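You operate a simulated robot arm through the tools that you are given. There is no shell and no other tool. Be economical: measure what you need, move in short steps, check, and stop when the job is done.

The job below is to be done with a simulated two-armed robot. You get a single attempt, and the scene is never put back.

TASK
On the pine table, fold the red-and-white checked tea towel in half and then in half again.

Only the result counts: the job must be done as asked and must still hold three seconds after the hand-in. Knocking over, shifting, dropping, spilling or breaking anything else fails it. Flat cloth is picked up by pressing the open fingertips on it (5 to 10 N) and closing them slowly along it; thin cloth reads only 2 to 8 mm in the jaws.

THE ROBOT
Two 7-joint arms with two-finger parallel grippers on one trunk, on a base that drives. Base frame: it is fixed to the floor where the robot stands at the start and does not move with it; the origin is under the middle of the robot, x ahead of it, y to its left, z up. Lengths are in mm, angles in rad, forces in N, time in s.
The left shoulder is at the start at [40, 158, 1099], the right one opposite. Places, roughly: pine table [600, 0, 800]. Payload 3.43 kg a hand.
The tool frame of a hand sits at the grasp point between the pads (the TCP): z along the fingers, y along the line on which they close. The tips reach 34 mm beyond it. The gripper opens to 128 mm. The fingers are 24 mm wide and 12 mm thick; the gripper's body (48 by 130 mm) begins 96 mm behind the TCP.
Orientation is that of the tool frame in the base frame, as [roll, pitch, yaw] about the fixed x, y, z axes, in that order (R = Rz(yaw) Ry(pitch) Rx(roll)). With the fingers straight down and closing along the base's y, the tool's x points along the base's -x, its y along +y and its z along -z.

THE INTERFACE
- The arms move only by the tool step_arm. It takes "left_steps", "right_steps" or both (then of equal length, played together; a hand with none holds still); each is a list of rows, each a list of 7 numbers: the shift along the tool's x, y, z in mm, then the turn, a rotation vector about the tool's x, y, z in rad, then the opening, from 0 (shut) to 1 (fully open). In form: [[x, y, z, wx, wy, wz, hand], ...]. A call has 1 to 8 rows; each row is the pose to reach, as a shift and turn from the pose commanded when the call began, along the tool's axes at that moment. Rows are played at 5 a second. More than 50 mm and 0.15 rad between two rows, or a gripper value outside its range, and nothing of the call is played. Where a pose cannot be reached the arm comes as near as it can. A force on the tool above 40 N (or 10 N above the force at the start of the call, whichever is more), or a blocked arm, ends the call early, and 0.2 s more pass. The fingers move at their own pace (about 153 mm/s each) and stop on an object; they squeeze with about 37 N. The grip force told is the motor's: it shows also when the fingers shut on nothing. Time passes only in rows, and 0.2 s behind the last, so rows that repeat a pose let the fingers close. The reply holds the time, the measured pose of the TCP, the force on the tool along the base axes, the opening and the grip force, in the units named above and with some noise.
- Cameras (640 x 400 px; columns grow to the right, rows downward): "scene" is now at [102.3, -24.7, 1320.7]; the picture's right is [-0.17, -0.98, -0.01], its down [-0.61, 0.12, -0.79] and it looks along [0.78, -0.13, -0.62] (base axes); focal length 265 px, centre (320, 200). "left" rides on the left gripper at [76, 11, -160] in its tool frame; the picture's right is [-0.15, 0.99, 0.00], its down [-0.88, -0.13, -0.46] and it looks along [-0.45, -0.07, 0.89] (tool axes); focal length 234 px, centre (320, 200). "right" rides on the right gripper at [76, -11, -160] in its tool frame; the picture's right is [0.15, 0.99, 0.00], its down [-0.88, 0.13, -0.46] and it looks along [-0.45, 0.07, 0.89] (tool axes); focal length 234 px, centre (320, 200). There is no depth. A picture from a camera that has moved, and an enlarged one, comes with that camera's place and axes in the base frame and with its lens.
- camera(camera): a new picture of that camera. The clock stands still meanwhile.
- raise_lower(by): slides the trunk up (or, below 0, down) by that many mm; the arms and the scene camera ride with it, the base frame stays. It gives what a move gives, with no picture.
- base_move(legs): drives the robot by 1 to 6 legs, each [ahead, left, turn to the left] in mm, mm and rad, along the robot's own axes; the way and the turn of a leg run together, so that a leg with both is an arc; at most 1500 mm and 3.142 rad a leg. The arms and the cameras ride along, it lands a little off, and it stops where it bumps. It gives what a move gives.
- pan_tilt(pan, tilt): turns the head with the scene camera to pan (to the left, within 1.501 rad either way) and tilt (down, from -0.506 to 1.204), counted from straight ahead of the robot. It gives what a move gives.
- inspect(camera, box): a new picture of the part [left, top, right, bottom] of that camera's present view, enlarged. The clock stands still meanwhile.
- sign_off(): hands the job in; it is judged then, once.

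Work in short steps. Places have to be worked out from the pictures, the camera data and where the tool is seen: move nearer, look again, correct. Check each grasp and each placing, and mend what went wrong. You have 120 turns and 100 pictures in all, those below and enlarged ones among them. Open the grippers and draw the arms clear of the work before you hand the job in, unless the task says otherwise; then end with one line.

The tools are called after "Call:" by a JSON object that holds its "name" and its "arguments". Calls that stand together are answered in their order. step_arm: Moves the arms, as the interface text tells. Its arguments: {"type":"object","properties":{"left_steps":{"type":"array"},"right_steps":{"type":"array"}},"required":[]} The other tools are called the same way: raise_lower (by) slides the trunk up or down; base_move (legs) drives the base; pan_tilt (pan, tilt) turns the head that bears the scene camera; camera (camera) takes a picture; inspect (camera, box) takes an enlarged picture of a part of a camera's view; sign_off () hands the job in.

At the start:

```text
clock: 0.0
left_eef_pos: [592.5, 325.4, 1065.4]
left_tcp_rot: [-3.139, 0.068, -3.119]
left_wrist_force: [0.2, 0.2, -0.1]
left_grip_width: 128.3
left_grasp_force: 0.0
right_eef_pos: [673.6, -217.7, 1038.9]
right_tcp_rot: [3.133, 0.023, -3.124]
right_wrist_force: [-0.7, -0.4, -0.3]
right_grip_width: 128.1
right_grasp_force: 0.0
trunk travel left (down, up): [-575.0, 365.0]
robot x, y, heading: [-4.0, 2.8, 0.013]
head pan, tilt: [-0.19, 0.688]
```

scene: 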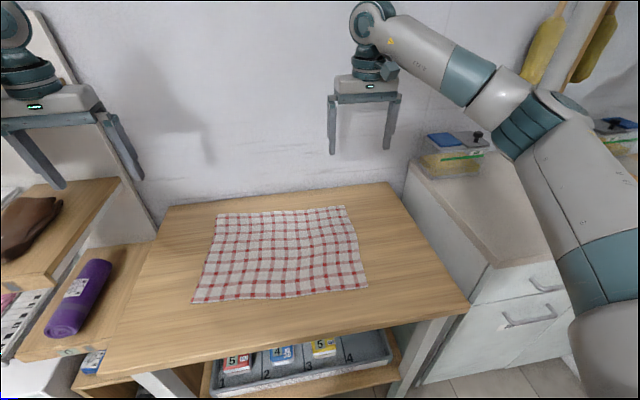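
right: 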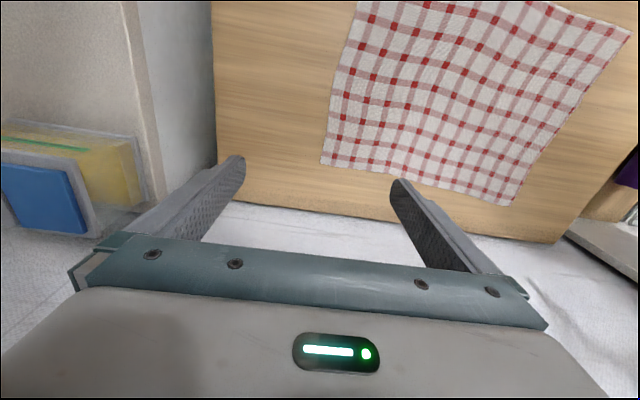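
left: 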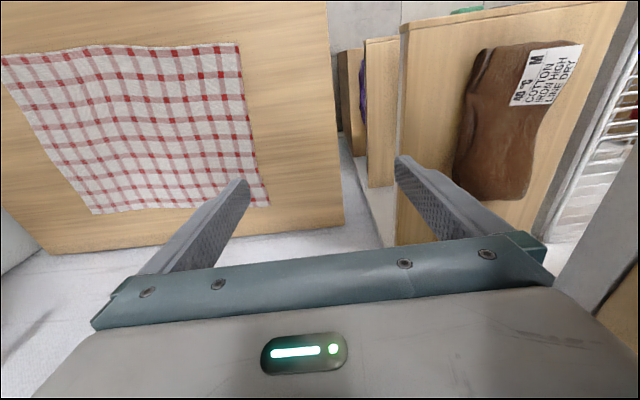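

From the scene and left views together, the cloth plane is at about z≈778. The towel corners are near TL(779,188), TR(739,-211), BR(438,-187) and BL(470,205). I'll bring both hands to about 60 mm above the near corners, level, with the fingers partly closed.

Call:
{"name": "step_arm", "arguments": {"left_steps": [[21, -24.6, 30.8, 0, 0.011, 0, 0.4], [42, -49.2, 61.6, 0, 0.023, 0, 0.4], [63, -73.8, 92.4, 0, 0.034, 0, 0.4], [84, -98.4, 123.2, 0, 0.045, 0, 0.4], [105, -123, 154, 0, 0.057, 0, 0.4], [126, -147.5, 185, 0, 0.068, 0, 0.4], [126, -147.5, 185, 0, 0.068, 0, 0.4]], "right_steps": [[36.8, 10.3, 27.1, 0, 0.004, 0, 0.4], [73.6, 20.6, 54.2, 0, 0.008, 0, 0.4], [110.4, 31, 81.3, 0, 0.012, 0, 0.4], [147.2, 41.3, 108.4, 0, 0.016, 0, 0.4], [184, 51.6, 135.5, 0, 0.02, 0, 0.4], [221, 62, 162.5, 0, 0.023, 0, 0.4], [221, 62, 162.5, 0, 0.023, 0, 0.4]]}}

Call:
{"name": "camera", "arguments": {"camera": "left"}}

Call:
{"name": "camera", "arguments": {"camera": "right"}}

Call:
{"name": "camera", "arguments": {"camera": "scene"}}

```text
clock: 1.6
left_eef_pos: [496.4, 181.5, 861.2]
left_tcp_rot: [-3.13, -0.025, -3.121]
left_wrist_force: [-0.1, -0.3, 1.4]
left_grip_width: 51.3
left_grasp_force: 0.0
right_eef_pos: [472.2, -148.1, 858.7]
right_tcp_rot: [-3.141, -0.02, -3.125]
right_wrist_force: [0.0, 1.1, -0.4]
right_grip_width: 51.3
right_grasp_force: 0.0
trunk travel left (down, up): [-575.0, 365.0]
robot x, y, heading: [-0.4, 3.3, 0.016]
head pan, tilt: [-0.19, 0.688]
```

```text
96 pictures are left
camera left: at [424.5, 191.0, 1023.9], right [0.12, 0.99, -0.02], down [0.89, -0.11, 0.44], along [0.43, -0.07, -0.9], focal length 234 px, centre (320, 200)
```

left: 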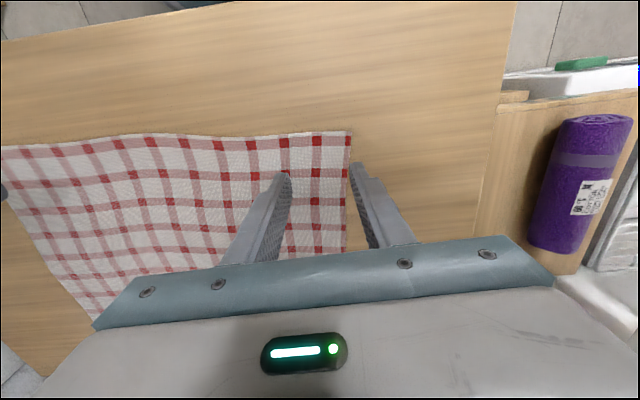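

```text
95 pictures are left
camera right: at [399.8, -161.2, 1021.6], right [-0.16, 0.99, 0.0], down [0.89, 0.15, 0.44], along [0.43, 0.07, -0.9], focal length 234 px, centre (320, 200)
```

right: 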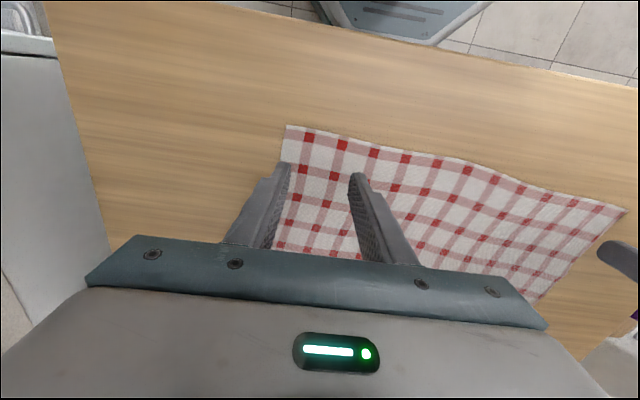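

```text
94 pictures are left
camera scene: at [129.1, -12.9, 1316.7], right [-0.17, -0.99, 0.0], down [-0.62, 0.11, -0.77], along [0.76, -0.13, -0.63], focal length 265 px, centre (320, 200)
```

scene: 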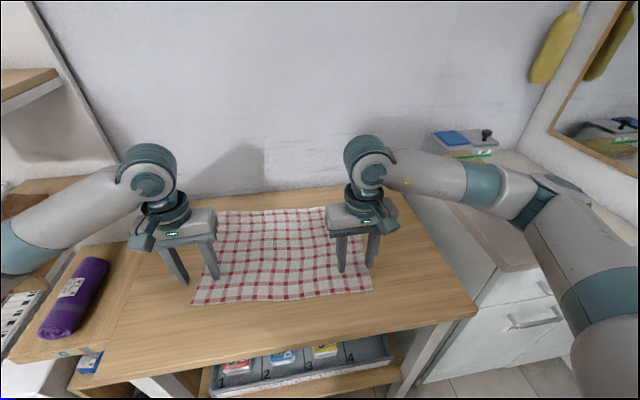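

The corners now read BL≈(468,212) and BR≈(440,-188), with the cloth at about z≈780. I'll shift toward the near edge, narrow the fingers to about 36 mm, and go down to just above the cloth.

Call:
{"name": "step_arm", "arguments": {"left_steps": [[9, -3, 15, 0, -0.012, 0, 0.28], [17, -6, 30, 0, -0.025, 0, 0.28], [17, -6, 36, 0, -0.025, 0, 0.28], [17, -6, 36, 0, -0.025, 0, 0.28]], "right_steps": [[8, -2, 15, 0, -0.01, 0, 0.28], [15, -4, 30, 0, -0.02, 0, 0.28], [15, -4, 36, 0, -0.02, 0, 0.28], [15, -4, 36, 0, -0.02, 0, 0.28]]}}

Call:
{"name": "camera", "arguments": {"camera": "left"}}

Call:
{"name": "camera", "arguments": {"camera": "right"}}

```text
clock: 2.6
left_eef_pos: [482.8, 173.9, 824.7]
left_tcp_rot: [-3.131, 0.002, -3.119]
left_wrist_force: [0.5, 0.2, -0.6]
left_grip_width: 35.9
left_grasp_force: 0.0
right_eef_pos: [458.3, -154.2, 823.6]
right_tcp_rot: [-3.141, -0.005, -3.125]
right_wrist_force: [0.3, 0.0, 0.2]
right_grip_width: 35.9
right_grasp_force: 0.0
trunk travel left (down, up): [-575.0, 365.0]
robot x, y, heading: [-2.3, 2.0, 0.019]
head pan, tilt: [-0.19, 0.688]
```

```text
93 pictures are left
camera left: at [406.5, 184.6, 985.0], right [0.12, 0.99, -0.01], down [0.88, -0.11, 0.46], along [0.45, -0.07, -0.89], focal length 234 px, centre (320, 200)
```

left: 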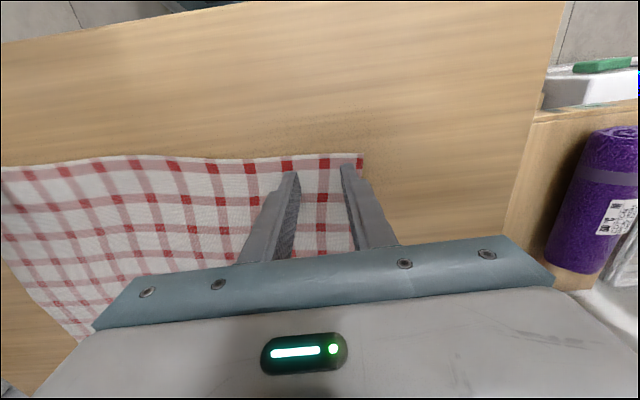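

```text
92 pictures are left
camera right: at [383.1, -167.8, 984.6], right [-0.16, 0.99, 0.0], down [0.88, 0.15, 0.45], along [0.45, 0.07, -0.89], focal length 234 px, centre (320, 200)
```

right: 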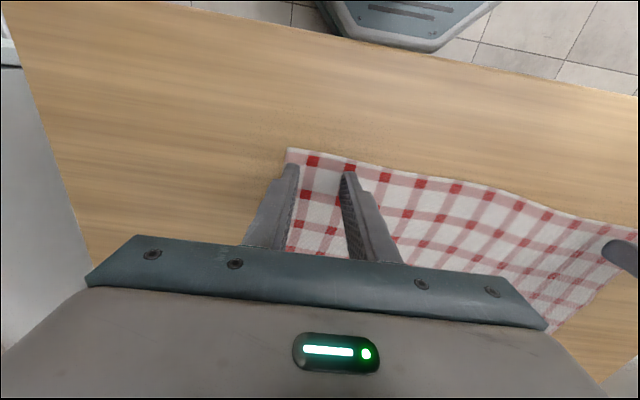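

Both hands sit inside the corners with their tips about 10 mm above the cloth. I'll go down a few mm and read the force.

Call:
{"name": "step_arm", "arguments": {"left_steps": [[0, -2, 4, 0, 0, 0, 0.28], [0, -2, 7, 0, 0, 0, 0.28]], "right_steps": [[0, 4, 4, 0, 0, 0, 0.28], [0, 4, 7, 0, 0, 0, 0.28]]}}

```text
clock: 3.2
left_eef_pos: [482.1, 172.1, 816.5]
left_tcp_rot: [-3.128, 0.001, -3.118]
left_wrist_force: [1.0, -0.1, 0.3]
left_grip_width: 36.0
left_grasp_force: 0.0
right_eef_pos: [457.2, -152.1, 817.9]
right_tcp_rot: [3.141, -0.004, -3.123]
right_wrist_force: [0.6, -0.4, -0.8]
right_grip_width: 35.9
right_grasp_force: 0.1
trunk travel left (down, up): [-575.0, 365.0]
robot x, y, heading: [-3.9, 0.8, 0.019]
head pan, tilt: [-0.19, 0.688]
```

No contact yet, so I'll go down further.

Call:
{"name": "step_arm", "arguments": {"left_steps": [[0, 0, 2, 0, 0, 0, 0.28], [0, 0, 4, 0, 0, 0, 0.28]], "right_steps": [[0, 0, 2, 0, 0, 0, 0.28], [0, 0, 4, 0, 0, 0, 0.28]]}}

```text
clock: 3.8
left_eef_pos: [482.8, 172.2, 815.6]
left_tcp_rot: [-3.13, 0.007, -3.12]
left_wrist_force: [4.5, 2.6, 36.3]
left_grip_width: 36.3
left_grasp_force: 0.1
right_eef_pos: [456.6, -152.1, 815.9]
right_tcp_rot: [3.139, 0.0, -3.125]
right_wrist_force: [1.8, 0.2, 3.7]
right_grip_width: 35.6
right_grasp_force: 0.1
trunk travel left (down, up): [-575.0, 365.0]
robot x, y, heading: [-1.0, 1.8, 0.018]
head pan, tilt: [-0.19, 0.688]
```

Left is pressing too hard at 36 N and right reads 3.7 N. I'll trim both.

Call:
{"name": "step_arm", "arguments": {"left_steps": [[0, 0, -1.4, 0, 0, 0, 0.28], [0, 0, -1.4, 0, 0, 0, 0.28]], "right_steps": [[0, 0, 0.2, 0, 0, 0, 0.28], [0, 0, 0.2, 0, 0, 0, 0.28]]}}

```text
clock: 4.4
left_eef_pos: [481.4, 171.8, 815.9]
left_tcp_rot: [-3.129, 0.005, -3.119]
left_wrist_force: [8.8, 1.4, 36.7]
left_grip_width: 36.1
left_grasp_force: 0.4
right_eef_pos: [456.2, -151.5, 815.8]
right_tcp_rot: [3.141, 0.0, -3.124]
right_wrist_force: [2.1, 1.1, 17.2]
right_grip_width: 35.9
right_grasp_force: 0.1
trunk travel left (down, up): [-575.0, 365.0]
robot x, y, heading: [-3.5, 0.3, 0.022]
head pan, tilt: [-0.19, 0.688]
```

Left still reads 37 N, so I'll ease both up a little.

Call:
{"name": "step_arm", "arguments": {"left_steps": [[0, 0, -1.4, 0, 0, 0, 0.28], [0, 0, -1.4, 0, 0, 0, 0.28]], "right_steps": [[0, 0, -0.4, 0, 0, 0, 0.28], [0, 0, -0.4, 0, 0, 0, 0.28]]}}

```text
clock: 5.0
left_eef_pos: [480.9, 173.1, 816.3]
left_tcp_rot: [-3.129, 0.001, -3.121]
left_wrist_force: [7.1, -0.9, 25.1]
left_grip_width: 34.9
left_grasp_force: 0.1
right_eef_pos: [456.3, -152.5, 815.1]
right_tcp_rot: [3.14, 0.0, -3.125]
right_wrist_force: [3.0, 1.3, 23.8]
right_grip_width: 35.7
right_grasp_force: 0.0
trunk travel left (down, up): [-575.0, 365.0]
robot x, y, heading: [-3.9, 2.4, 0.02]
head pan, tilt: [-0.19, 0.688]
```

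Call:
{"name": "step_arm", "arguments": {"left_steps": [[0, 0, -1, 0, 0, 0, 0.28], [0, 0, -1, 0, 0, 0, 0.28], [0, 0, -1, 0, 0, 0, 0.28]], "right_steps": [[0, 0, -1, 0, 0, 0, 0.28], [0, 0, -1, 0, 0, 0, 0.28], [0, 0, -1, 0, 0, 0, 0.28]]}}

```text
clock: 5.8
left_eef_pos: [480.4, 172.8, 815.2]
left_tcp_rot: [-3.13, 0.002, -3.12]
left_wrist_force: [-0.9, -2.4, 16.8]
left_grip_width: 34.7
left_grasp_force: 0.1
right_eef_pos: [456.2, -152.4, 815.6]
right_tcp_rot: [-3.141, -0.002, -3.125]
right_wrist_force: [2.6, 0.8, 17.6]
right_grip_width: 36.0
right_grasp_force: 0.0
trunk travel left (down, up): [-575.0, 365.0]
robot x, y, heading: [-0.0, 1.9, 0.022]
head pan, tilt: [-0.19, 0.688]
```

Both are near 17 N. One more small ease up, then I'll close slowly along the cloth.

Call:
{"name": "step_arm", "arguments": {"left_steps": [[0, 0, -0.8, 0, 0, 0, 0.28], [0, 0, -0.8, 0, 0, 0, 0.28], [0, 0, -0.8, 0, 0, 0, 0.28]], "right_steps": [[0, 0, -0.8, 0, 0, 0, 0.28], [0, 0, -0.8, 0, 0, 0, 0.28], [0, 0, -0.8, 0, 0, 0, 0.28]]}}

```text
clock: 6.6
left_eef_pos: [481.7, 174.4, 816.2]
left_tcp_rot: [-3.128, -0.001, -3.12]
left_wrist_force: [-0.4, -0.4, 1.1]
left_grip_width: 35.5
left_grasp_force: 0.0
right_eef_pos: [456.4, -151.7, 814.5]
right_tcp_rot: [-3.141, -0.003, -3.125]
right_wrist_force: [-1.9, -1.0, 10.8]
right_grip_width: 35.9
right_grasp_force: 0.1
trunk travel left (down, up): [-575.0, 365.0]
robot x, y, heading: [-4.7, 4.7, 0.021]
head pan, tilt: [-0.19, 0.688]
```

Right is good at 10.8 N and left has just lost contact. I'll lower left 0.5 mm and close both slowly.

Call:
{"name": "step_arm", "arguments": {"left_steps": [[0, 0, 0.5, 0, 0, 0, 0.28], [0, 0, 0.5, 0, 0, 0, 0.28], [0, 0, 0.5, 0, 0, 0, 0.23], [0, 0, 0.5, 0, 0, 0, 0.18], [0, 0, 0.5, 0, 0, 0, 0.13], [0, 0, 0.5, 0, 0, 0, 0.08], [0, 0, 0.5, 0, 0, 0, 0.03], [0, 0, 0.5, 0, 0, 0, 0.0]], "right_steps": [[0, 0, 0, 0, 0, 0, 0.28], [0, 0, 0, 0, 0, 0, 0.28], [0, 0, 0, 0, 0, 0, 0.23], [0, 0, 0, 0, 0, 0, 0.18], [0, 0, 0, 0, 0, 0, 0.13], [0, 0, 0, 0, 0, 0, 0.08], [0, 0, 0, 0, 0, 0, 0.03], [0, 0, 0, 0, 0, 0, 0.0]]}}

Call:
{"name": "camera", "arguments": {"camera": "left"}}

Call:
{"name": "camera", "arguments": {"camera": "right"}}

```text
clock: 8.4
left_eef_pos: [484.0, 173.8, 816.4]
left_tcp_rot: [-3.131, 0.001, -3.117]
left_wrist_force: [-0.7, 0.0, 0.6]
left_grip_width: 0.2
left_grasp_force: 33.7
right_eef_pos: [457.7, -151.8, 815.3]
right_tcp_rot: [3.141, -0.004, -3.122]
right_wrist_force: [-0.5, 0.0, 5.2]
right_grip_width: 2.2
right_grasp_force: 37.1
trunk travel left (down, up): [-575.0, 365.0]
robot x, y, heading: [-2.9, 1.1, 0.017]
head pan, tilt: [-0.19, 0.688]
```

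```text
91 pictures are left
camera left: at [406.9, 183.8, 977.3], right [0.12, 0.99, -0.01], down [0.88, -0.11, 0.46], along [0.45, -0.07, -0.89], focal length 234 px, centre (320, 200)
```

left: 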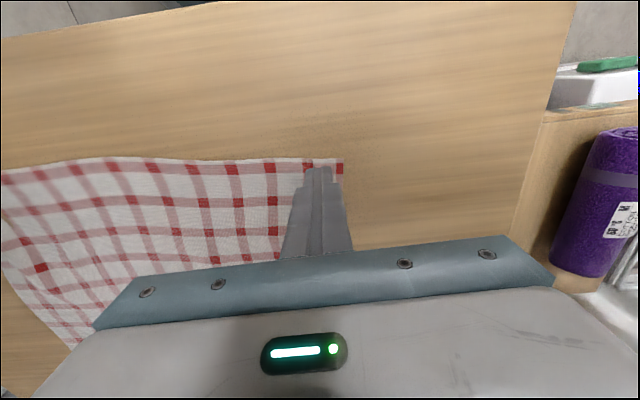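

```text
90 pictures are left
camera right: at [382.6, -163.9, 976.6], right [-0.16, 0.99, 0.0], down [0.88, 0.15, 0.45], along [0.45, 0.07, -0.89], focal length 234 px, centre (320, 200)
```

right: 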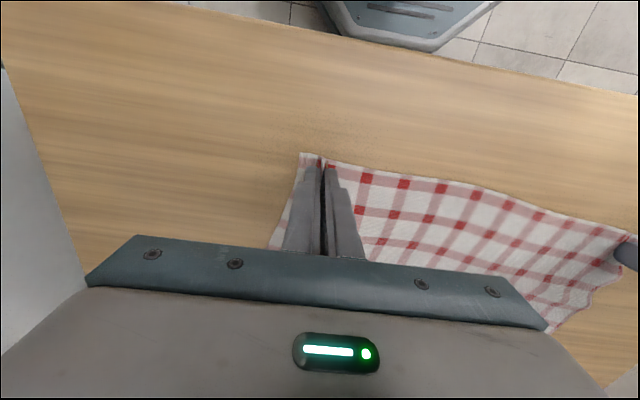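

Right has the cloth at 2.2 mm. Left missed at 0.2 mm. I'll lift left slightly, reopen it a bit further inward, and press again.

Call:
{"name": "step_arm", "arguments": {"left_steps": [[0, 0, -8, 0, 0, 0, 0.0], [0, -6, -8, 0, 0, 0, 0.26], [0, -6, -8, 0, 0, 0, 0.26], [0, -6, -3, 0, 0, 0, 0.26], [0, -6, 0, 0, 0, 0, 0.26], [0, -6, 0.8, 0, 0, 0, 0.26], [0, -6, 0.8, 0, 0, 0, 0.26]]}}

Call:
{"name": "camera", "arguments": {"camera": "left"}}

```text
clock: 10.0
left_eef_pos: [482.6, 166.3, 815.1]
left_tcp_rot: [-3.129, 0.002, -3.12]
left_wrist_force: [-0.3, 0.9, 10.7]
left_grip_width: 33.7
left_grasp_force: 0.2
right_eef_pos: [457.8, -152.1, 816.7]
right_tcp_rot: [3.142, -0.004, -3.126]
right_wrist_force: [1.4, -0.3, 2.3]
right_grip_width: 2.5
right_grasp_force: 37.4
trunk travel left (down, up): [-575.0, 365.0]
robot x, y, heading: [-1.4, 3.0, 0.014]
head pan, tilt: [-0.19, 0.688]
```

```text
89 pictures are left
camera left: at [406.7, 177.6, 976.9], right [0.12, 0.99, -0.01], down [0.88, -0.11, 0.46], along [0.45, -0.07, -0.89], focal length 234 px, centre (320, 200)
```

left: 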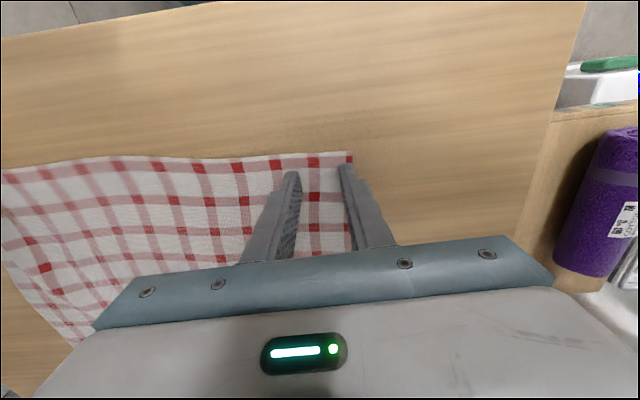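

Left presses at 10.7 N on the cloth with both fingers. I'll close slowly.

Call:
{"name": "step_arm", "arguments": {"left_steps": [[0, 0, 0.1, 0, 0, 0, 0.22], [0, 0, 0.2, 0, 0, 0, 0.18], [0, 0, 0.3, 0, 0, 0, 0.14], [0, 0, 0.3, 0, 0, 0, 0.1], [0, 0, 0.3, 0, 0, 0, 0.06], [0, 0, 0.3, 0, 0, 0, 0.02], [0, 0, 0.3, 0, 0, 0, 0.0], [0, 0, 0.3, 0, 0, 0, 0.0]]}}

Call:
{"name": "camera", "arguments": {"camera": "left"}}

```text
clock: 11.8
left_eef_pos: [483.4, 166.8, 814.2]
left_tcp_rot: [-3.129, 0.002, -3.118]
left_wrist_force: [-0.1, -1.5, 12.2]
left_grip_width: 2.1
left_grasp_force: 36.9
right_eef_pos: [456.6, -150.7, 815.5]
right_tcp_rot: [3.141, -0.003, -3.124]
right_wrist_force: [0.0, 1.8, 1.6]
right_grip_width: 2.3
right_grasp_force: 36.9
trunk travel left (down, up): [-575.0, 365.0]
robot x, y, heading: [-5.6, 1.4, 0.02]
head pan, tilt: [-0.19, 0.688]
```

```text
88 pictures are left
camera left: at [406.6, 177.1, 976.8], right [0.12, 0.99, -0.01], down [0.88, -0.11, 0.46], along [0.45, -0.07, -0.89], focal length 234 px, centre (320, 200)
```

left: 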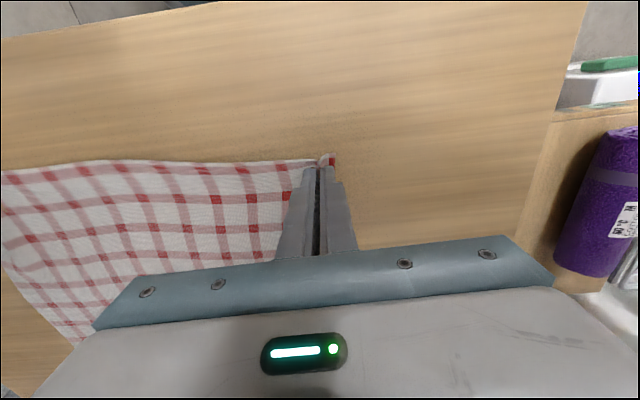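

Both corners are gripped, at 2.1 and 2.3 mm. I'll carry the near edge in an arc toward the far edge. The first half goes to the top of the arc, with the hands spread slightly to keep the edge taut.

Call:
{"name": "step_arm", "arguments": {"left_steps": [[-2.7, 1.2, -24, 0, 0, 0, 0], [-10.6, 1.9, -48, 0, 0, 0, 0], [-23.4, 2.1, -69, 0, 0, 0, 0], [-40.6, 1.9, -88, 0, 0, 0, 0], [-61.6, -0.3, -104, 0, 0, 0, 0], [-85.6, -2.7, -115, 0, 0, 0, 0], [-111.6, -5.4, -123, 0, 0, 0, 0], [-138.7, -8.2, -125, 0, 0, 0, 0]], "right_steps": [[-2.7, -1.8, -24, 0, 0, 0, 0], [-10.6, -4, -48, 0, 0, 0, 0], [-23.4, -6.8, -69, 0, 0, 0, 0], [-40.6, -9.9, -88, 0, 0, 0, 0], [-61.6, -12, -104, 0, 0, 0, 0], [-85.6, -14.3, -115, 0, 0, 0, 0], [-111.6, -16.8, -123, 0, 0, 0, 0], [-138.7, -19.5, -125, 0, 0, 0, 0]]}}

Call:
{"name": "camera", "arguments": {"camera": "scene"}}

```text
clock: 13.6
left_eef_pos: [622.5, 163.0, 938.0]
left_tcp_rot: [-3.128, -0.003, -3.12]
left_wrist_force: [-0.4, -19.7, 0.6]
left_grip_width: 2.1
left_grasp_force: 37.0
right_eef_pos: [599.3, -168.4, 940.0]
right_tcp_rot: [3.14, -0.006, -3.123]
right_wrist_force: [0.6, 19.7, 0.7]
right_grip_width: 2.4
right_grasp_force: 37.0
trunk travel left (down, up): [-575.0, 365.0]
robot x, y, heading: [-1.3, 2.0, 0.019]
head pan, tilt: [-0.19, 0.688]
```

```text
87 pictures are left
camera scene: at [132.6, -13.7, 1316.2], right [-0.17, -0.99, 0.0], down [-0.63, 0.11, -0.77], along [0.76, -0.13, -0.64], focal length 265 px, centre (320, 200)
```

scene: 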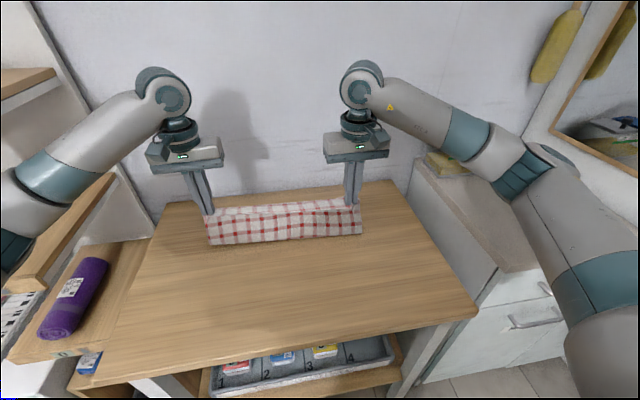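

The edge is held straight at the top, with about 20 N of tension between the hands. I'll play the second half of the arc, easing the tension a little, and stop about 8 mm above the table layer.

Call:
{"name": "step_arm", "arguments": {"left_steps": [[-27.1, -3.3, 2, 0, 0, 0, 0], [-53.1, -6.4, 10, 0, 0, 0, 0], [-77.1, -9.4, 21, 0, 0, 0, 0], [-98.1, -12, 37, 0, 0, 0, 0], [-115.3, -14.3, 56, 0, 0, 0, 0], [-128.1, -16.1, 77, 0, 0, 0, 0], [-136, -16.9, 101, 0, 0, 0, 0], [-138.7, -17.2, 116, 0, 0, 0, 0]], "right_steps": [[-27.1, -2.1, 2, 0, 0, 0, 0], [-53.1, -4.2, 10, 0, 0, 0, 0], [-77.1, -6, 21, 0, 0, 0, 0], [-98.1, -7.5, 37, 0, 0, 0, 0], [-115.3, -8.7, 56, 0, 0, 0, 0], [-128.1, -9.5, 77, 0, 0, 0, 0], [-136, -10.2, 101, 0, 0, 0, 0], [-138.7, -10.5, 116, 0, 0, 0, 0]]}}

Call:
{"name": "camera", "arguments": {"camera": "scene"}}

Call:
{"name": "camera", "arguments": {"camera": "left"}}

Call:
{"name": "camera", "arguments": {"camera": "right"}}

```text
clock: 15.4
left_eef_pos: [761.9, 148.2, 823.6]
left_tcp_rot: [-3.129, 0.0, -3.121]
left_wrist_force: [-1.2, -8.5, -0.3]
left_grip_width: 2.4
left_grasp_force: 37.1
right_eef_pos: [735.9, -177.7, 824.8]
right_tcp_rot: [-3.141, -0.003, -3.121]
right_wrist_force: [1.6, 7.8, 0.7]
right_grip_width: 2.3
right_grasp_force: 36.7
trunk travel left (down, up): [-575.0, 365.0]
robot x, y, heading: [-1.2, 4.6, 0.02]
head pan, tilt: [-0.19, 0.688]
```

```text
86 pictures are left
camera scene: at [131.5, -13.5, 1316.5], right [-0.17, -0.99, 0.0], down [-0.63, 0.11, -0.77], along [0.76, -0.13, -0.63], focal length 265 px, centre (320, 200)
```

scene: 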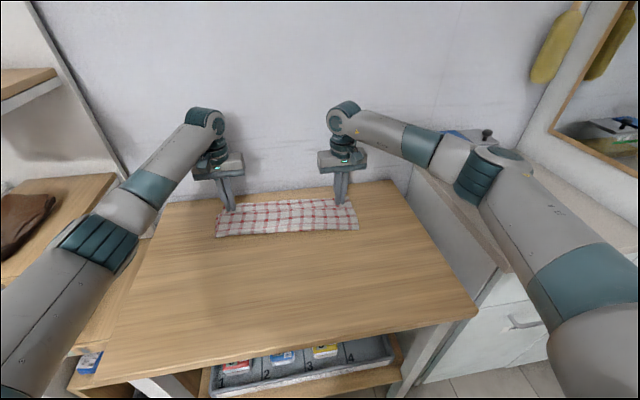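

```text
85 pictures are left
camera left: at [685.4, 157.7, 985.6], right [0.13, 0.99, -0.01], down [0.88, -0.11, 0.46], along [0.45, -0.07, -0.89], focal length 234 px, centre (320, 200)
```

left: 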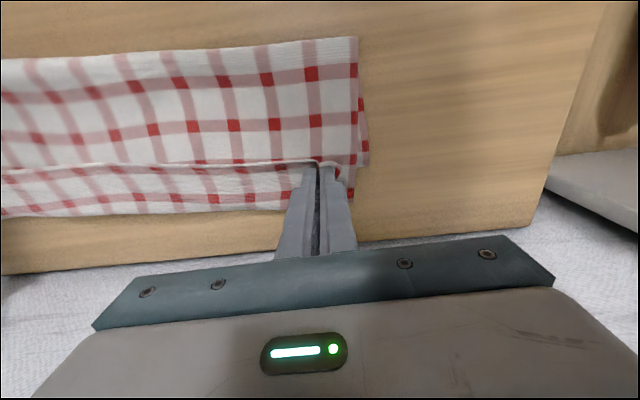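

```text
84 pictures are left
camera right: at [659.8, -189.2, 985.7], right [-0.16, 0.99, 0.0], down [0.88, 0.15, 0.45], along [0.45, 0.07, -0.89], focal length 234 px, centre (320, 200)
```

right: 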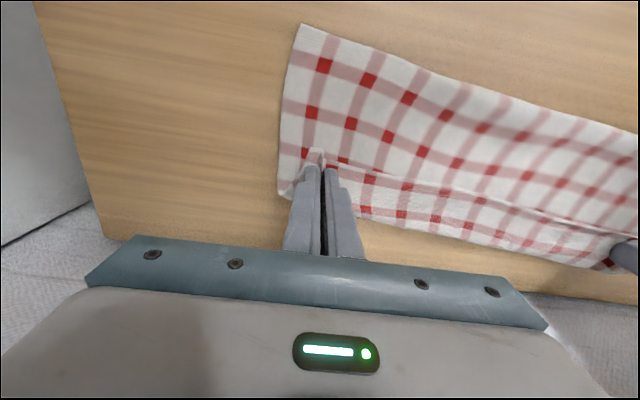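

The wrist views show the folded edge about 40 mm short of the far edge, with slack looped in front of the fingers. I'll lift slightly, pull forward until it is taut, and look again.

Call:
{"name": "step_arm", "arguments": {"left_steps": [[-5, 0, -12, 0, 0, 0, 0], [-15, 0, -20, 0, 0, 0, 0], [-25, 0, -20, 0, 0, 0, 0], [-35, 0, -20, 0, 0, 0, 0], [-35, 0, -20, 0, 0, 0, 0]], "right_steps": [[-5, 0, -12, 0, 0, 0, 0], [-15, 0, -20, 0, 0, 0, 0], [-25, 0, -20, 0, 0, 0, 0], [-35, 0, -20, 0, 0, 0, 0], [-35, 0, -20, 0, 0, 0, 0]]}}

Call:
{"name": "inspect", "arguments": {"camera": "scene", "box": [180, 150, 400, 288]}}

Call:
{"name": "camera", "arguments": {"camera": "left"}}

Call:
{"name": "camera", "arguments": {"camera": "right"}}

```text
clock: 16.6
left_eef_pos: [795.8, 149.0, 844.0]
left_tcp_rot: [-3.13, 0.001, -3.121]
left_wrist_force: [-0.7, -8.5, -0.1]
left_grip_width: 1.9
left_grasp_force: 36.7
right_eef_pos: [769.8, -175.9, 844.2]
right_tcp_rot: [3.141, -0.003, -3.124]
right_wrist_force: [0.0, 8.1, 1.0]
right_grip_width: 2.7
right_grasp_force: 37.3
trunk travel left (down, up): [-575.0, 365.0]
robot x, y, heading: [-2.6, 3.8, 0.026]
head pan, tilt: [-0.19, 0.688]
```

```text
2.90 times, centred on (290, 219) of scene
camera zoom: at [131.4, -13.6, 1316.4], right [-0.17, -0.99, 0.0], down [-0.62, 0.11, -0.77], along [0.76, -0.13, -0.63], focal length 768 px, centre (407, 145)
```

zoom: 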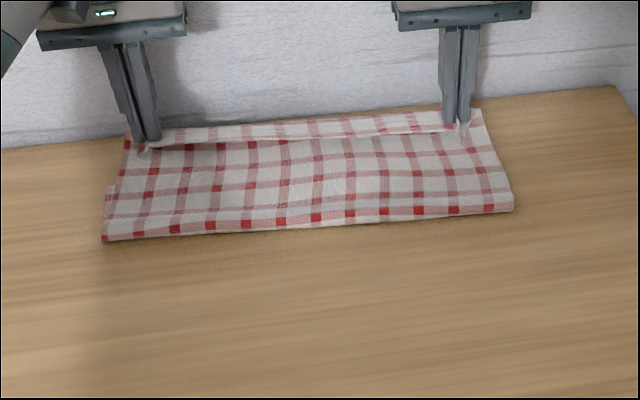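

```text
82 pictures are left
camera left: at [719.7, 159.0, 1004.9], right [0.13, 0.99, -0.01], down [0.88, -0.11, 0.46], along [0.45, -0.07, -0.89], focal length 234 px, centre (320, 200)
```

left: 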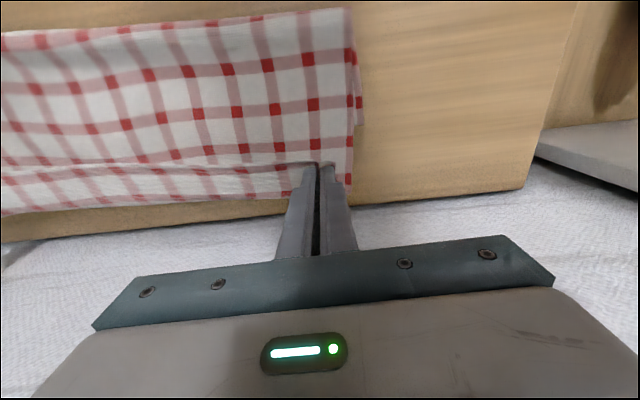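

```text
81 pictures are left
camera right: at [695.5, -187.9, 1005.6], right [-0.16, 0.99, 0.0], down [0.88, 0.15, 0.45], along [0.45, 0.07, -0.89], focal length 234 px, centre (320, 200)
```

right: 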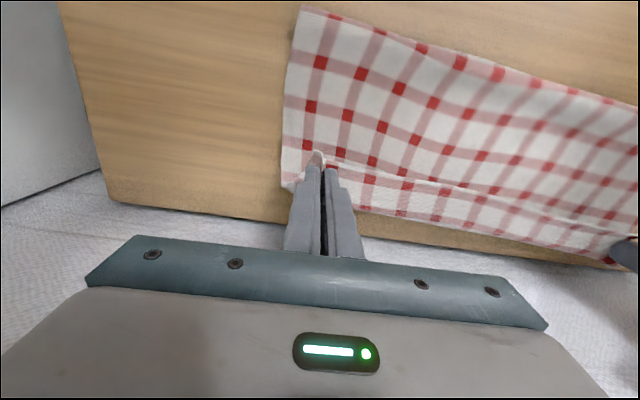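

The bottom layer seems to have stayed put, with its far edge near x≈760. The strip ahead of the fingers is the held edge's own loop, so the previous spot was better. I'll move back, lower, and open the fingers a little.

Call:
{"name": "step_arm", "arguments": {"left_steps": [[10, 0, 5, 0, 0, 0, 0], [20, 0, 12, 0, 0, 0, 0], [30, 0, 20, 0, 0, 0, 0], [32, 0, 24, 0, 0, 0, 0], [32, 0, 24, 0, 0, 0, 0], [32, 0, 24, 0, 0, 0, 0.1], [32, 0, 24, 0, 0, 0, 0.2], [32, 0, 24, 0, 0, 0, 0.2]], "right_steps": [[10, 0, 5, 0, 0, 0, 0], [20, 0, 12, 0, 0, 0, 0], [30, 0, 20, 0, 0, 0, 0], [32, 0, 24, 0, 0, 0, 0], [32, 0, 24, 0, 0, 0, 0], [32, 0, 24, 0, 0, 0, 0.1], [32, 0, 24, 0, 0, 0, 0.2], [32, 0, 24, 0, 0, 0, 0.2]]}}

Call:
{"name": "inspect", "arguments": {"camera": "scene", "box": [180, 150, 400, 288]}}

Call:
{"name": "camera", "arguments": {"camera": "left"}}

```text
clock: 18.4
left_eef_pos: [762.6, 148.6, 820.1]
left_tcp_rot: [-3.13, 0.0, -3.12]
left_wrist_force: [0.0, -0.2, -0.8]
left_grip_width: 25.4
left_grasp_force: 0.0
right_eef_pos: [738.0, -176.1, 819.0]
right_tcp_rot: [-3.141, -0.002, -3.124]
right_wrist_force: [-0.4, 1.0, 0.4]
right_grip_width: 25.6
right_grasp_force: 0.0
trunk travel left (down, up): [-575.0, 365.0]
robot x, y, heading: [-1.6, 1.4, 0.02]
head pan, tilt: [-0.19, 0.688]
```

```text
2.90 times, centred on (290, 219) of scene
camera zoom: at [131.5, -13.7, 1316.4], right [-0.17, -0.99, 0.0], down [-0.62, 0.11, -0.77], along [0.76, -0.13, -0.63], focal length 768 px, centre (407, 145)
```

zoom: 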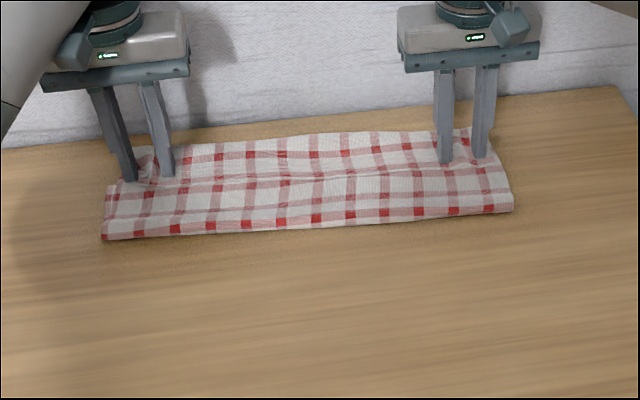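

```text
79 pictures are left
camera left: at [687.1, 158.3, 981.3], right [0.12, 0.99, -0.01], down [0.88, -0.11, 0.46], along [0.45, -0.07, -0.89], focal length 234 px, centre (320, 200)
```

left: 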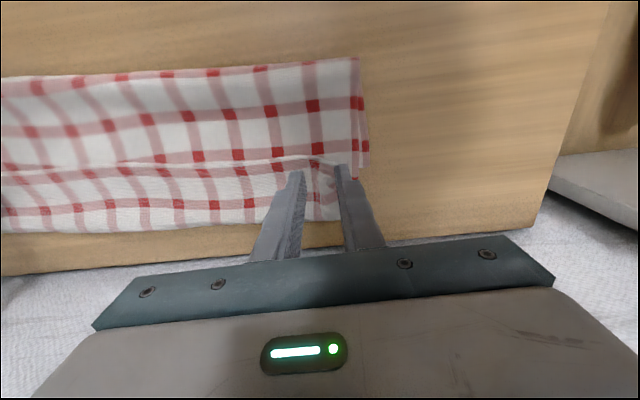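

The cloth is released and folded to roughly half, about 144 mm deep, but a ridge line runs along it. I'll raise the hands straight up and back to see it clearly.

Call:
{"name": "step_arm", "arguments": {"left_steps": [[0, 0, -30, 0, 0, 0, 0.25], [20, 0, -70, 0, 0, 0, 0.25], [55, 5, -100, 0, 0, 0, 0.25], [90, 20, -120, 0, 0, 0, 0.25], [90, 20, -120, 0, 0, 0, 0.25]], "right_steps": [[0, 0, -30, 0, 0, 0, 0.25], [20, 0, -70, 0, 0, 0, 0.25], [55, 0, -100, 0, 0, 0, 0.25], [90, 0, -120, 0, 0, 0, 0.25], [90, 0, -120, 0, 0, 0, 0.25]]}}

Call:
{"name": "camera", "arguments": {"camera": "left"}}

Call:
{"name": "camera", "arguments": {"camera": "right"}}

Call:
{"name": "inspect", "arguments": {"camera": "scene", "box": [180, 150, 400, 288]}}

```text
clock: 19.6
left_eef_pos: [675.2, 167.5, 940.2]
left_tcp_rot: [-3.132, -0.004, -3.118]
left_wrist_force: [0.1, -0.7, 0.1]
left_grip_width: 32.0
left_grasp_force: 0.1
right_eef_pos: [649.9, -177.9, 941.2]
right_tcp_rot: [-3.141, -0.006, -3.124]
right_wrist_force: [0.6, -0.4, -0.5]
right_grip_width: 32.0
right_grasp_force: 0.2
trunk travel left (down, up): [-575.0, 365.0]
robot x, y, heading: [-1.5, -0.4, 0.019]
head pan, tilt: [-0.19, 0.688]
```

```text
78 pictures are left
camera left: at [599.2, 178.4, 1101.4], right [0.12, 0.99, -0.01], down [0.88, -0.11, 0.46], along [0.45, -0.07, -0.89], focal length 234 px, centre (320, 200)
```

left: 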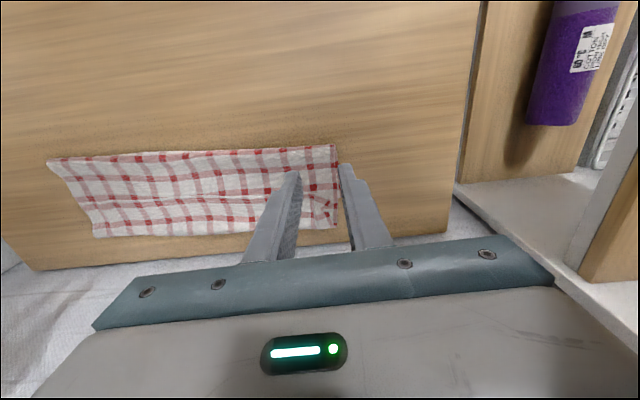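

```text
77 pictures are left
camera right: at [574.7, -190.7, 1101.9], right [-0.16, 0.99, 0.0], down [0.88, 0.15, 0.45], along [0.45, 0.07, -0.89], focal length 234 px, centre (320, 200)
```

right: 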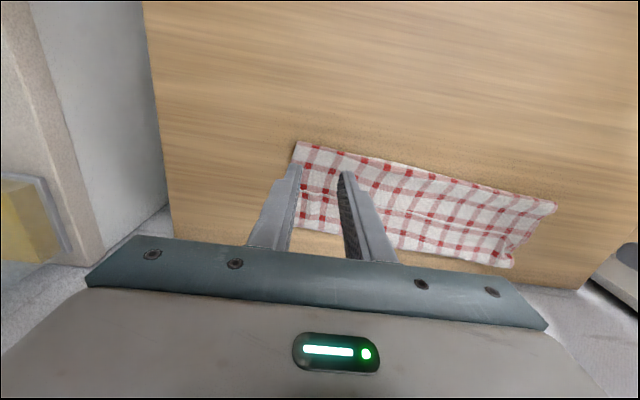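

```text
2.90 times, centred on (290, 219) of scene
camera zoom: at [133.0, -14.2, 1316.1], right [-0.17, -0.99, 0.0], down [-0.63, 0.11, -0.77], along [0.76, -0.13, -0.64], focal length 768 px, centre (407, 145)
```

zoom: 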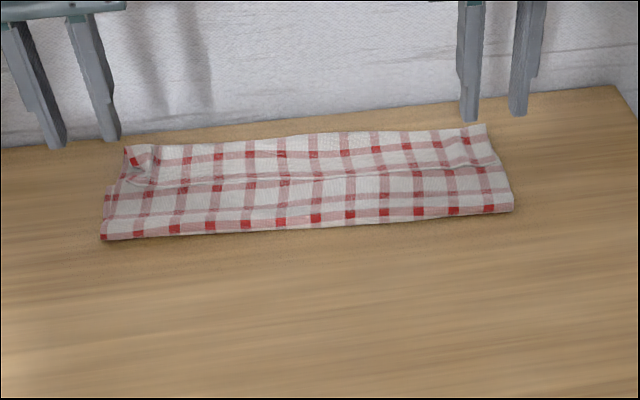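

I'll look closely at that ridge to tell an edge from a wrinkle.

Call:
{"name": "inspect", "arguments": {"camera": "scene", "box": [205, 190, 295, 246]}}

Call:
{"name": "inspect", "arguments": {"camera": "scene", "box": [280, 180, 370, 236]}}

```text
7.11 times, centred on (250, 218) of scene
camera zoom: at [133.0, -14.2, 1316.1], right [-0.17, -0.99, 0.0], down [-0.63, 0.11, -0.77], along [0.76, -0.13, -0.64], focal length 1884 px, centre (818, 72)
```

zoom: 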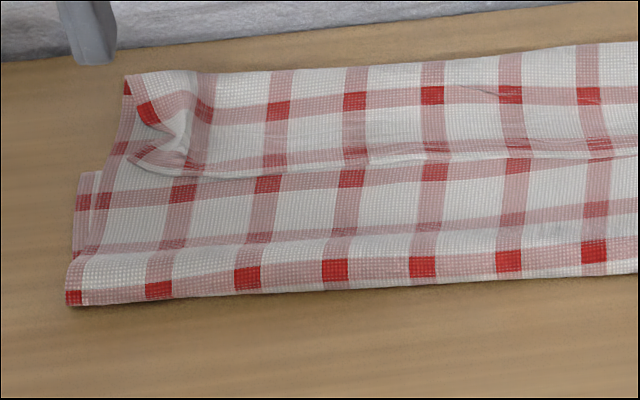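

```text
7.11 times, centred on (325, 208) of scene
camera zoom: at [133.0, -14.2, 1316.1], right [-0.17, -0.99, 0.0], down [-0.63, 0.11, -0.77], along [0.76, -0.13, -0.64], focal length 1884 px, centre (284, 143)
```

zoom: 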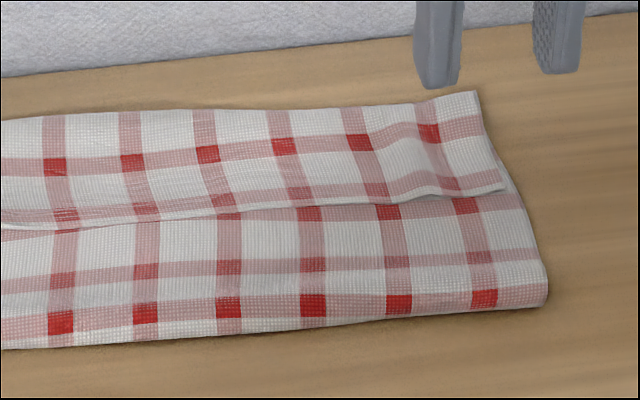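

The hem is curled back about 60 mm toward me as a flap, and the fold line has crept forward to x≈681, so this needs mending. I'll regrasp the hem, at about x≈733 on the left and x≈720 on the right, then redo the lay with a release from a taut, raised ramp.

Call:
{"name": "step_arm", "arguments": {"left_steps": [[-24, -12, 0, 0, 0, 0, 0.28], [-48, -24, 20, 0, 0, 0, 0.28], [-71, -36, 50, 0, 0, 0, 0.28], [-71, -36, 80, 0, 0, 0, 0.28], [-71, -36, 105, 0, 0, 0, 0.28], [-71, -36, 105, 0, 0, 0, 0.28]], "right_steps": [[-27, 4, 0, 0, 0, 0, 0.28], [-55, 8, 20, 0, 0, 0, 0.28], [-83, 11.5, 50, 0, 0, 0, 0.28], [-83, 11.5, 80, 0, 0, 0, 0.28], [-83, 11.5, 105, 0, 0, 0, 0.28], [-83, 11.5, 105, 0, 0, 0, 0.28]]}}

Call:
{"name": "camera", "arguments": {"camera": "left"}}

Call:
{"name": "camera", "arguments": {"camera": "right"}}

```text
clock: 21.0
left_eef_pos: [744.1, 130.3, 834.7]
left_tcp_rot: [-3.128, 0.001, -3.118]
left_wrist_force: [0.2, 0.4, 0.9]
left_grip_width: 35.7
left_grasp_force: 0.0
right_eef_pos: [730.5, -164.5, 834.6]
right_tcp_rot: [3.141, -0.001, -3.124]
right_wrist_force: [-0.7, -0.2, -1.0]
right_grip_width: 35.7
right_grasp_force: 0.1
trunk travel left (down, up): [-575.0, 365.0]
robot x, y, heading: [-7.4, -1.3, 0.018]
head pan, tilt: [-0.19, 0.688]
```

```text
73 pictures are left
camera left: at [668.2, 141.2, 996.4], right [0.12, 0.99, -0.01], down [0.88, -0.11, 0.46], along [0.45, -0.07, -0.89], focal length 234 px, centre (320, 200)
```

left: 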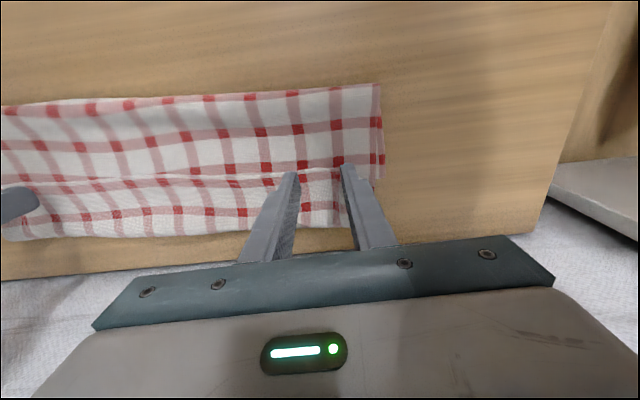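

```text
72 pictures are left
camera right: at [655.6, -176.9, 995.1], right [-0.16, 0.99, 0.0], down [0.88, 0.15, 0.45], along [0.45, 0.07, -0.89], focal length 234 px, centre (320, 200)
```

right: 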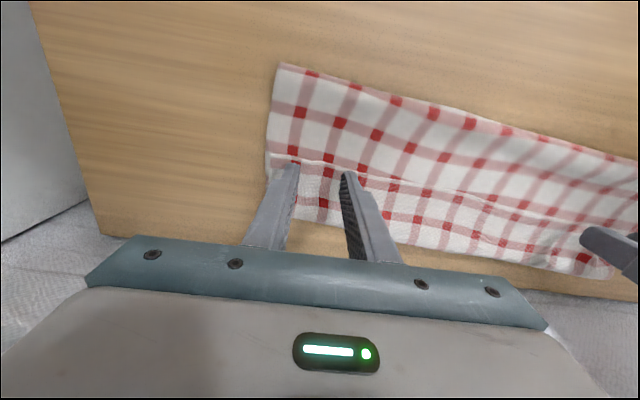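

The hem passes under the finger pairs at x≈739 on the left and x≈724 on the right. I'll shift about 9 mm forward and go down toward contact.

Call:
{"name": "step_arm", "arguments": {"left_steps": [[-10, 0, 4, 0, 0, 0, 0.28], [-10, 0, 8, 0, 0, 0, 0.28], [-10, 0, 12, 0, 0, 0, 0.28], [-10, 0, 14, 0, 0, 0, 0.28], [-10, 0, 14, 0, 0, 0, 0.28]], "right_steps": [[-8, 0, 4, 0, 0, 0, 0.28], [-8, 0, 8, 0, 0, 0, 0.28], [-8, 0, 12, 0, 0, 0, 0.28], [-8, 0, 14, 0, 0, 0, 0.28], [-8, 0, 14, 0, 0, 0, 0.28]]}}

```text
clock: 22.2
left_eef_pos: [755.9, 130.5, 821.9]
left_tcp_rot: [-3.13, -0.002, -3.118]
left_wrist_force: [0.7, 0.7, -0.1]
left_grip_width: 36.0
left_grasp_force: 0.0
right_eef_pos: [739.4, -164.1, 820.7]
right_tcp_rot: [-3.141, -0.002, -3.125]
right_wrist_force: [1.3, -0.3, 0.3]
right_grip_width: 35.9
right_grasp_force: 0.0
trunk travel left (down, up): [-575.0, 365.0]
robot x, y, heading: [-4.6, 2.1, 0.019]
head pan, tilt: [-0.19, 0.688]
```

Call:
{"name": "step_arm", "arguments": {"left_steps": [[0, 0, 1.5, 0, 0, 0, 0.28], [0, 0, 2.5, 0, 0, 0, 0.28], [0, 0, 2.5, 0, 0, 0, 0.28]], "right_steps": [[0, 0, 1.5, 0, 0, 0, 0.28], [0, 0, 2.5, 0, 0, 0, 0.28], [0, 0, 2.5, 0, 0, 0, 0.28]]}}

```text
clock: 23.0
left_eef_pos: [755.3, 131.1, 819.4]
left_tcp_rot: [-3.129, 0.0, -3.121]
left_wrist_force: [0.1, 0.4, 0.3]
left_grip_width: 35.9
left_grasp_force: 0.2
right_eef_pos: [739.2, -164.9, 818.5]
right_tcp_rot: [-3.141, -0.003, -3.124]
right_wrist_force: [-0.1, -0.6, 0.2]
right_grip_width: 35.9
right_grasp_force: 0.1
trunk travel left (down, up): [-575.0, 365.0]
robot x, y, heading: [-8.1, 4.1, 0.018]
head pan, tilt: [-0.19, 0.688]
```

Still no contact, so I'll continue down.

Call:
{"name": "step_arm", "arguments": {"left_steps": [[0, 0, 1, 0, 0, 0, 0.28], [0, 0, 2, 0, 0, 0, 0.28], [0, 0, 2, 0, 0, 0, 0.28]], "right_steps": [[0, 0, 1, 0, 0, 0, 0.28], [0, 0, 2, 0, 0, 0, 0.28], [0, 0, 2, 0, 0, 0, 0.28]]}}

```text
clock: 23.8
left_eef_pos: [754.4, 131.2, 817.5]
left_tcp_rot: [-3.127, 0.001, -3.12]
left_wrist_force: [0.6, 1.2, 3.0]
left_grip_width: 35.9
left_grasp_force: 0.1
right_eef_pos: [739.4, -164.9, 816.9]
right_tcp_rot: [3.141, -0.003, -3.124]
right_wrist_force: [2.5, -1.4, 7.1]
right_grip_width: 36.0
right_grasp_force: 0.1
trunk travel left (down, up): [-575.0, 365.0]
robot x, y, heading: [-5.7, 2.2, 0.014]
head pan, tilt: [-0.19, 0.688]
```

Contact reads 3 N on the left and 7 N on the right. I'll lower left a touch and close slowly.

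Call:
{"name": "step_arm", "arguments": {"left_steps": [[0, 0, 0.5, 0, 0, 0, 0.24], [0, 0, 0.6, 0, 0, 0, 0.2], [0, 0, 0.6, 0, 0, 0, 0.16], [0, 0, 0.6, 0, 0, 0, 0.12], [0, 0, 0.6, 0, 0, 0, 0.08], [0, 0, 0.6, 0, 0, 0, 0.04], [0, 0, 0.6, 0, 0, 0, 0.0], [0, 0, 0.6, 0, 0, 0, 0.0]], "right_steps": [[0, 0, 0.2, 0, 0, 0, 0.24], [0, 0, 0.2, 0, 0, 0, 0.2], [0, 0, 0.2, 0, 0, 0, 0.16], [0, 0, 0.2, 0, 0, 0, 0.12], [0, 0, 0.2, 0, 0, 0, 0.08], [0, 0, 0.2, 0, 0, 0, 0.04], [0, 0, 0.2, 0, 0, 0, 0.0], [0, 0, 0.2, 0, 0, 0, 0.0]]}}

```text
clock: 25.6
left_eef_pos: [753.3, 130.2, 817.5]
left_tcp_rot: [-3.128, 0.002, -3.123]
left_wrist_force: [-1.4, -18.5, 4.8]
left_grip_width: 2.5
left_grasp_force: 36.7
right_eef_pos: [737.5, -162.5, 817.5]
right_tcp_rot: [3.139, -0.002, -3.122]
right_wrist_force: [1.1, 19.9, 9.3]
right_grip_width: 2.5
right_grasp_force: 37.1
trunk travel left (down, up): [-575.0, 365.0]
robot x, y, heading: [-7.7, 1.4, 0.02]
head pan, tilt: [-0.19, 0.688]
```

Both gripped the hem at 2.5 mm. I'll lift it up and back toward me to unroll the flap and restore the fold line, easing the side tension.

Call:
{"name": "step_arm", "arguments": {"left_steps": [[0, -1, -20, 0, 0, 0, 0], [0, -2, -45, 0, 0, 0, 0], [8, -3, -70, 0, 0, 0, 0], [25, -3, -92, 0, 0, 0, 0], [48, -3, -108, 0, 0, 0, 0], [75, -3, -118, 0, 0, 0, 0], [105, -3, -122, 0, 0, 0, 0], [135, -3, -122, 0, 0, 0, 0]], "right_steps": [[0, 1, -20, 0, 0, 0, 0], [0, 2, -45, 0, 0, 0, 0], [8, 3, -70, 0, 0, 0, 0], [25, 3, -92, 0, 0, 0, 0], [48, 3, -108, 0, 0, 0, 0], [75, 3, -118, 0, 0, 0, 0], [105, 3, -122, 0, 0, 0, 0], [135, 3, -122, 0, 0, 0, 0]]}}

Call:
{"name": "inspect", "arguments": {"camera": "scene", "box": [170, 140, 410, 290]}}

Call:
{"name": "camera", "arguments": {"camera": "left"}}

```text
clock: 27.4
left_eef_pos: [619.5, 126.8, 939.8]
left_tcp_rot: [-3.13, 0.001, -3.119]
left_wrist_force: [-0.3, -12.3, -0.1]
left_grip_width: 2.9
left_grasp_force: 37.2
right_eef_pos: [605.2, -163.2, 939.3]
right_tcp_rot: [-3.141, -0.002, -3.124]
right_wrist_force: [0.4, 12.4, 0.4]
right_grip_width: 2.3
right_grasp_force: 36.6
trunk travel left (down, up): [-575.0, 365.0]
robot x, y, heading: [-4.3, 2.9, 0.015]
head pan, tilt: [-0.19, 0.688]
```

```text
2.67 times, centred on (290, 215) of scene
camera zoom: at [130.3, -13.5, 1316.5], right [-0.17, -0.99, 0.0], down [-0.62, 0.11, -0.77], along [0.76, -0.13, -0.63], focal length 706 px, centre (400, 160)
```

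zoom: 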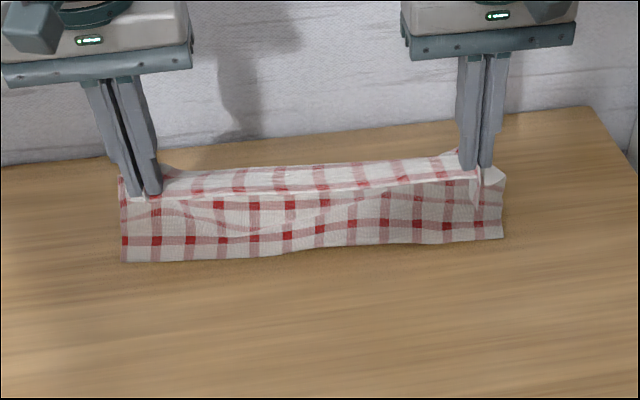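

```text
70 pictures are left
camera left: at [542.9, 137.1, 1101.0], right [0.12, 0.99, -0.01], down [0.88, -0.11, 0.46], along [0.45, -0.07, -0.89], focal length 234 px, centre (320, 200)
```

left: 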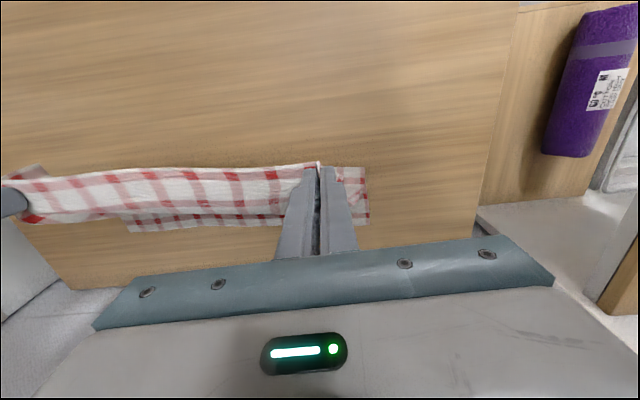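

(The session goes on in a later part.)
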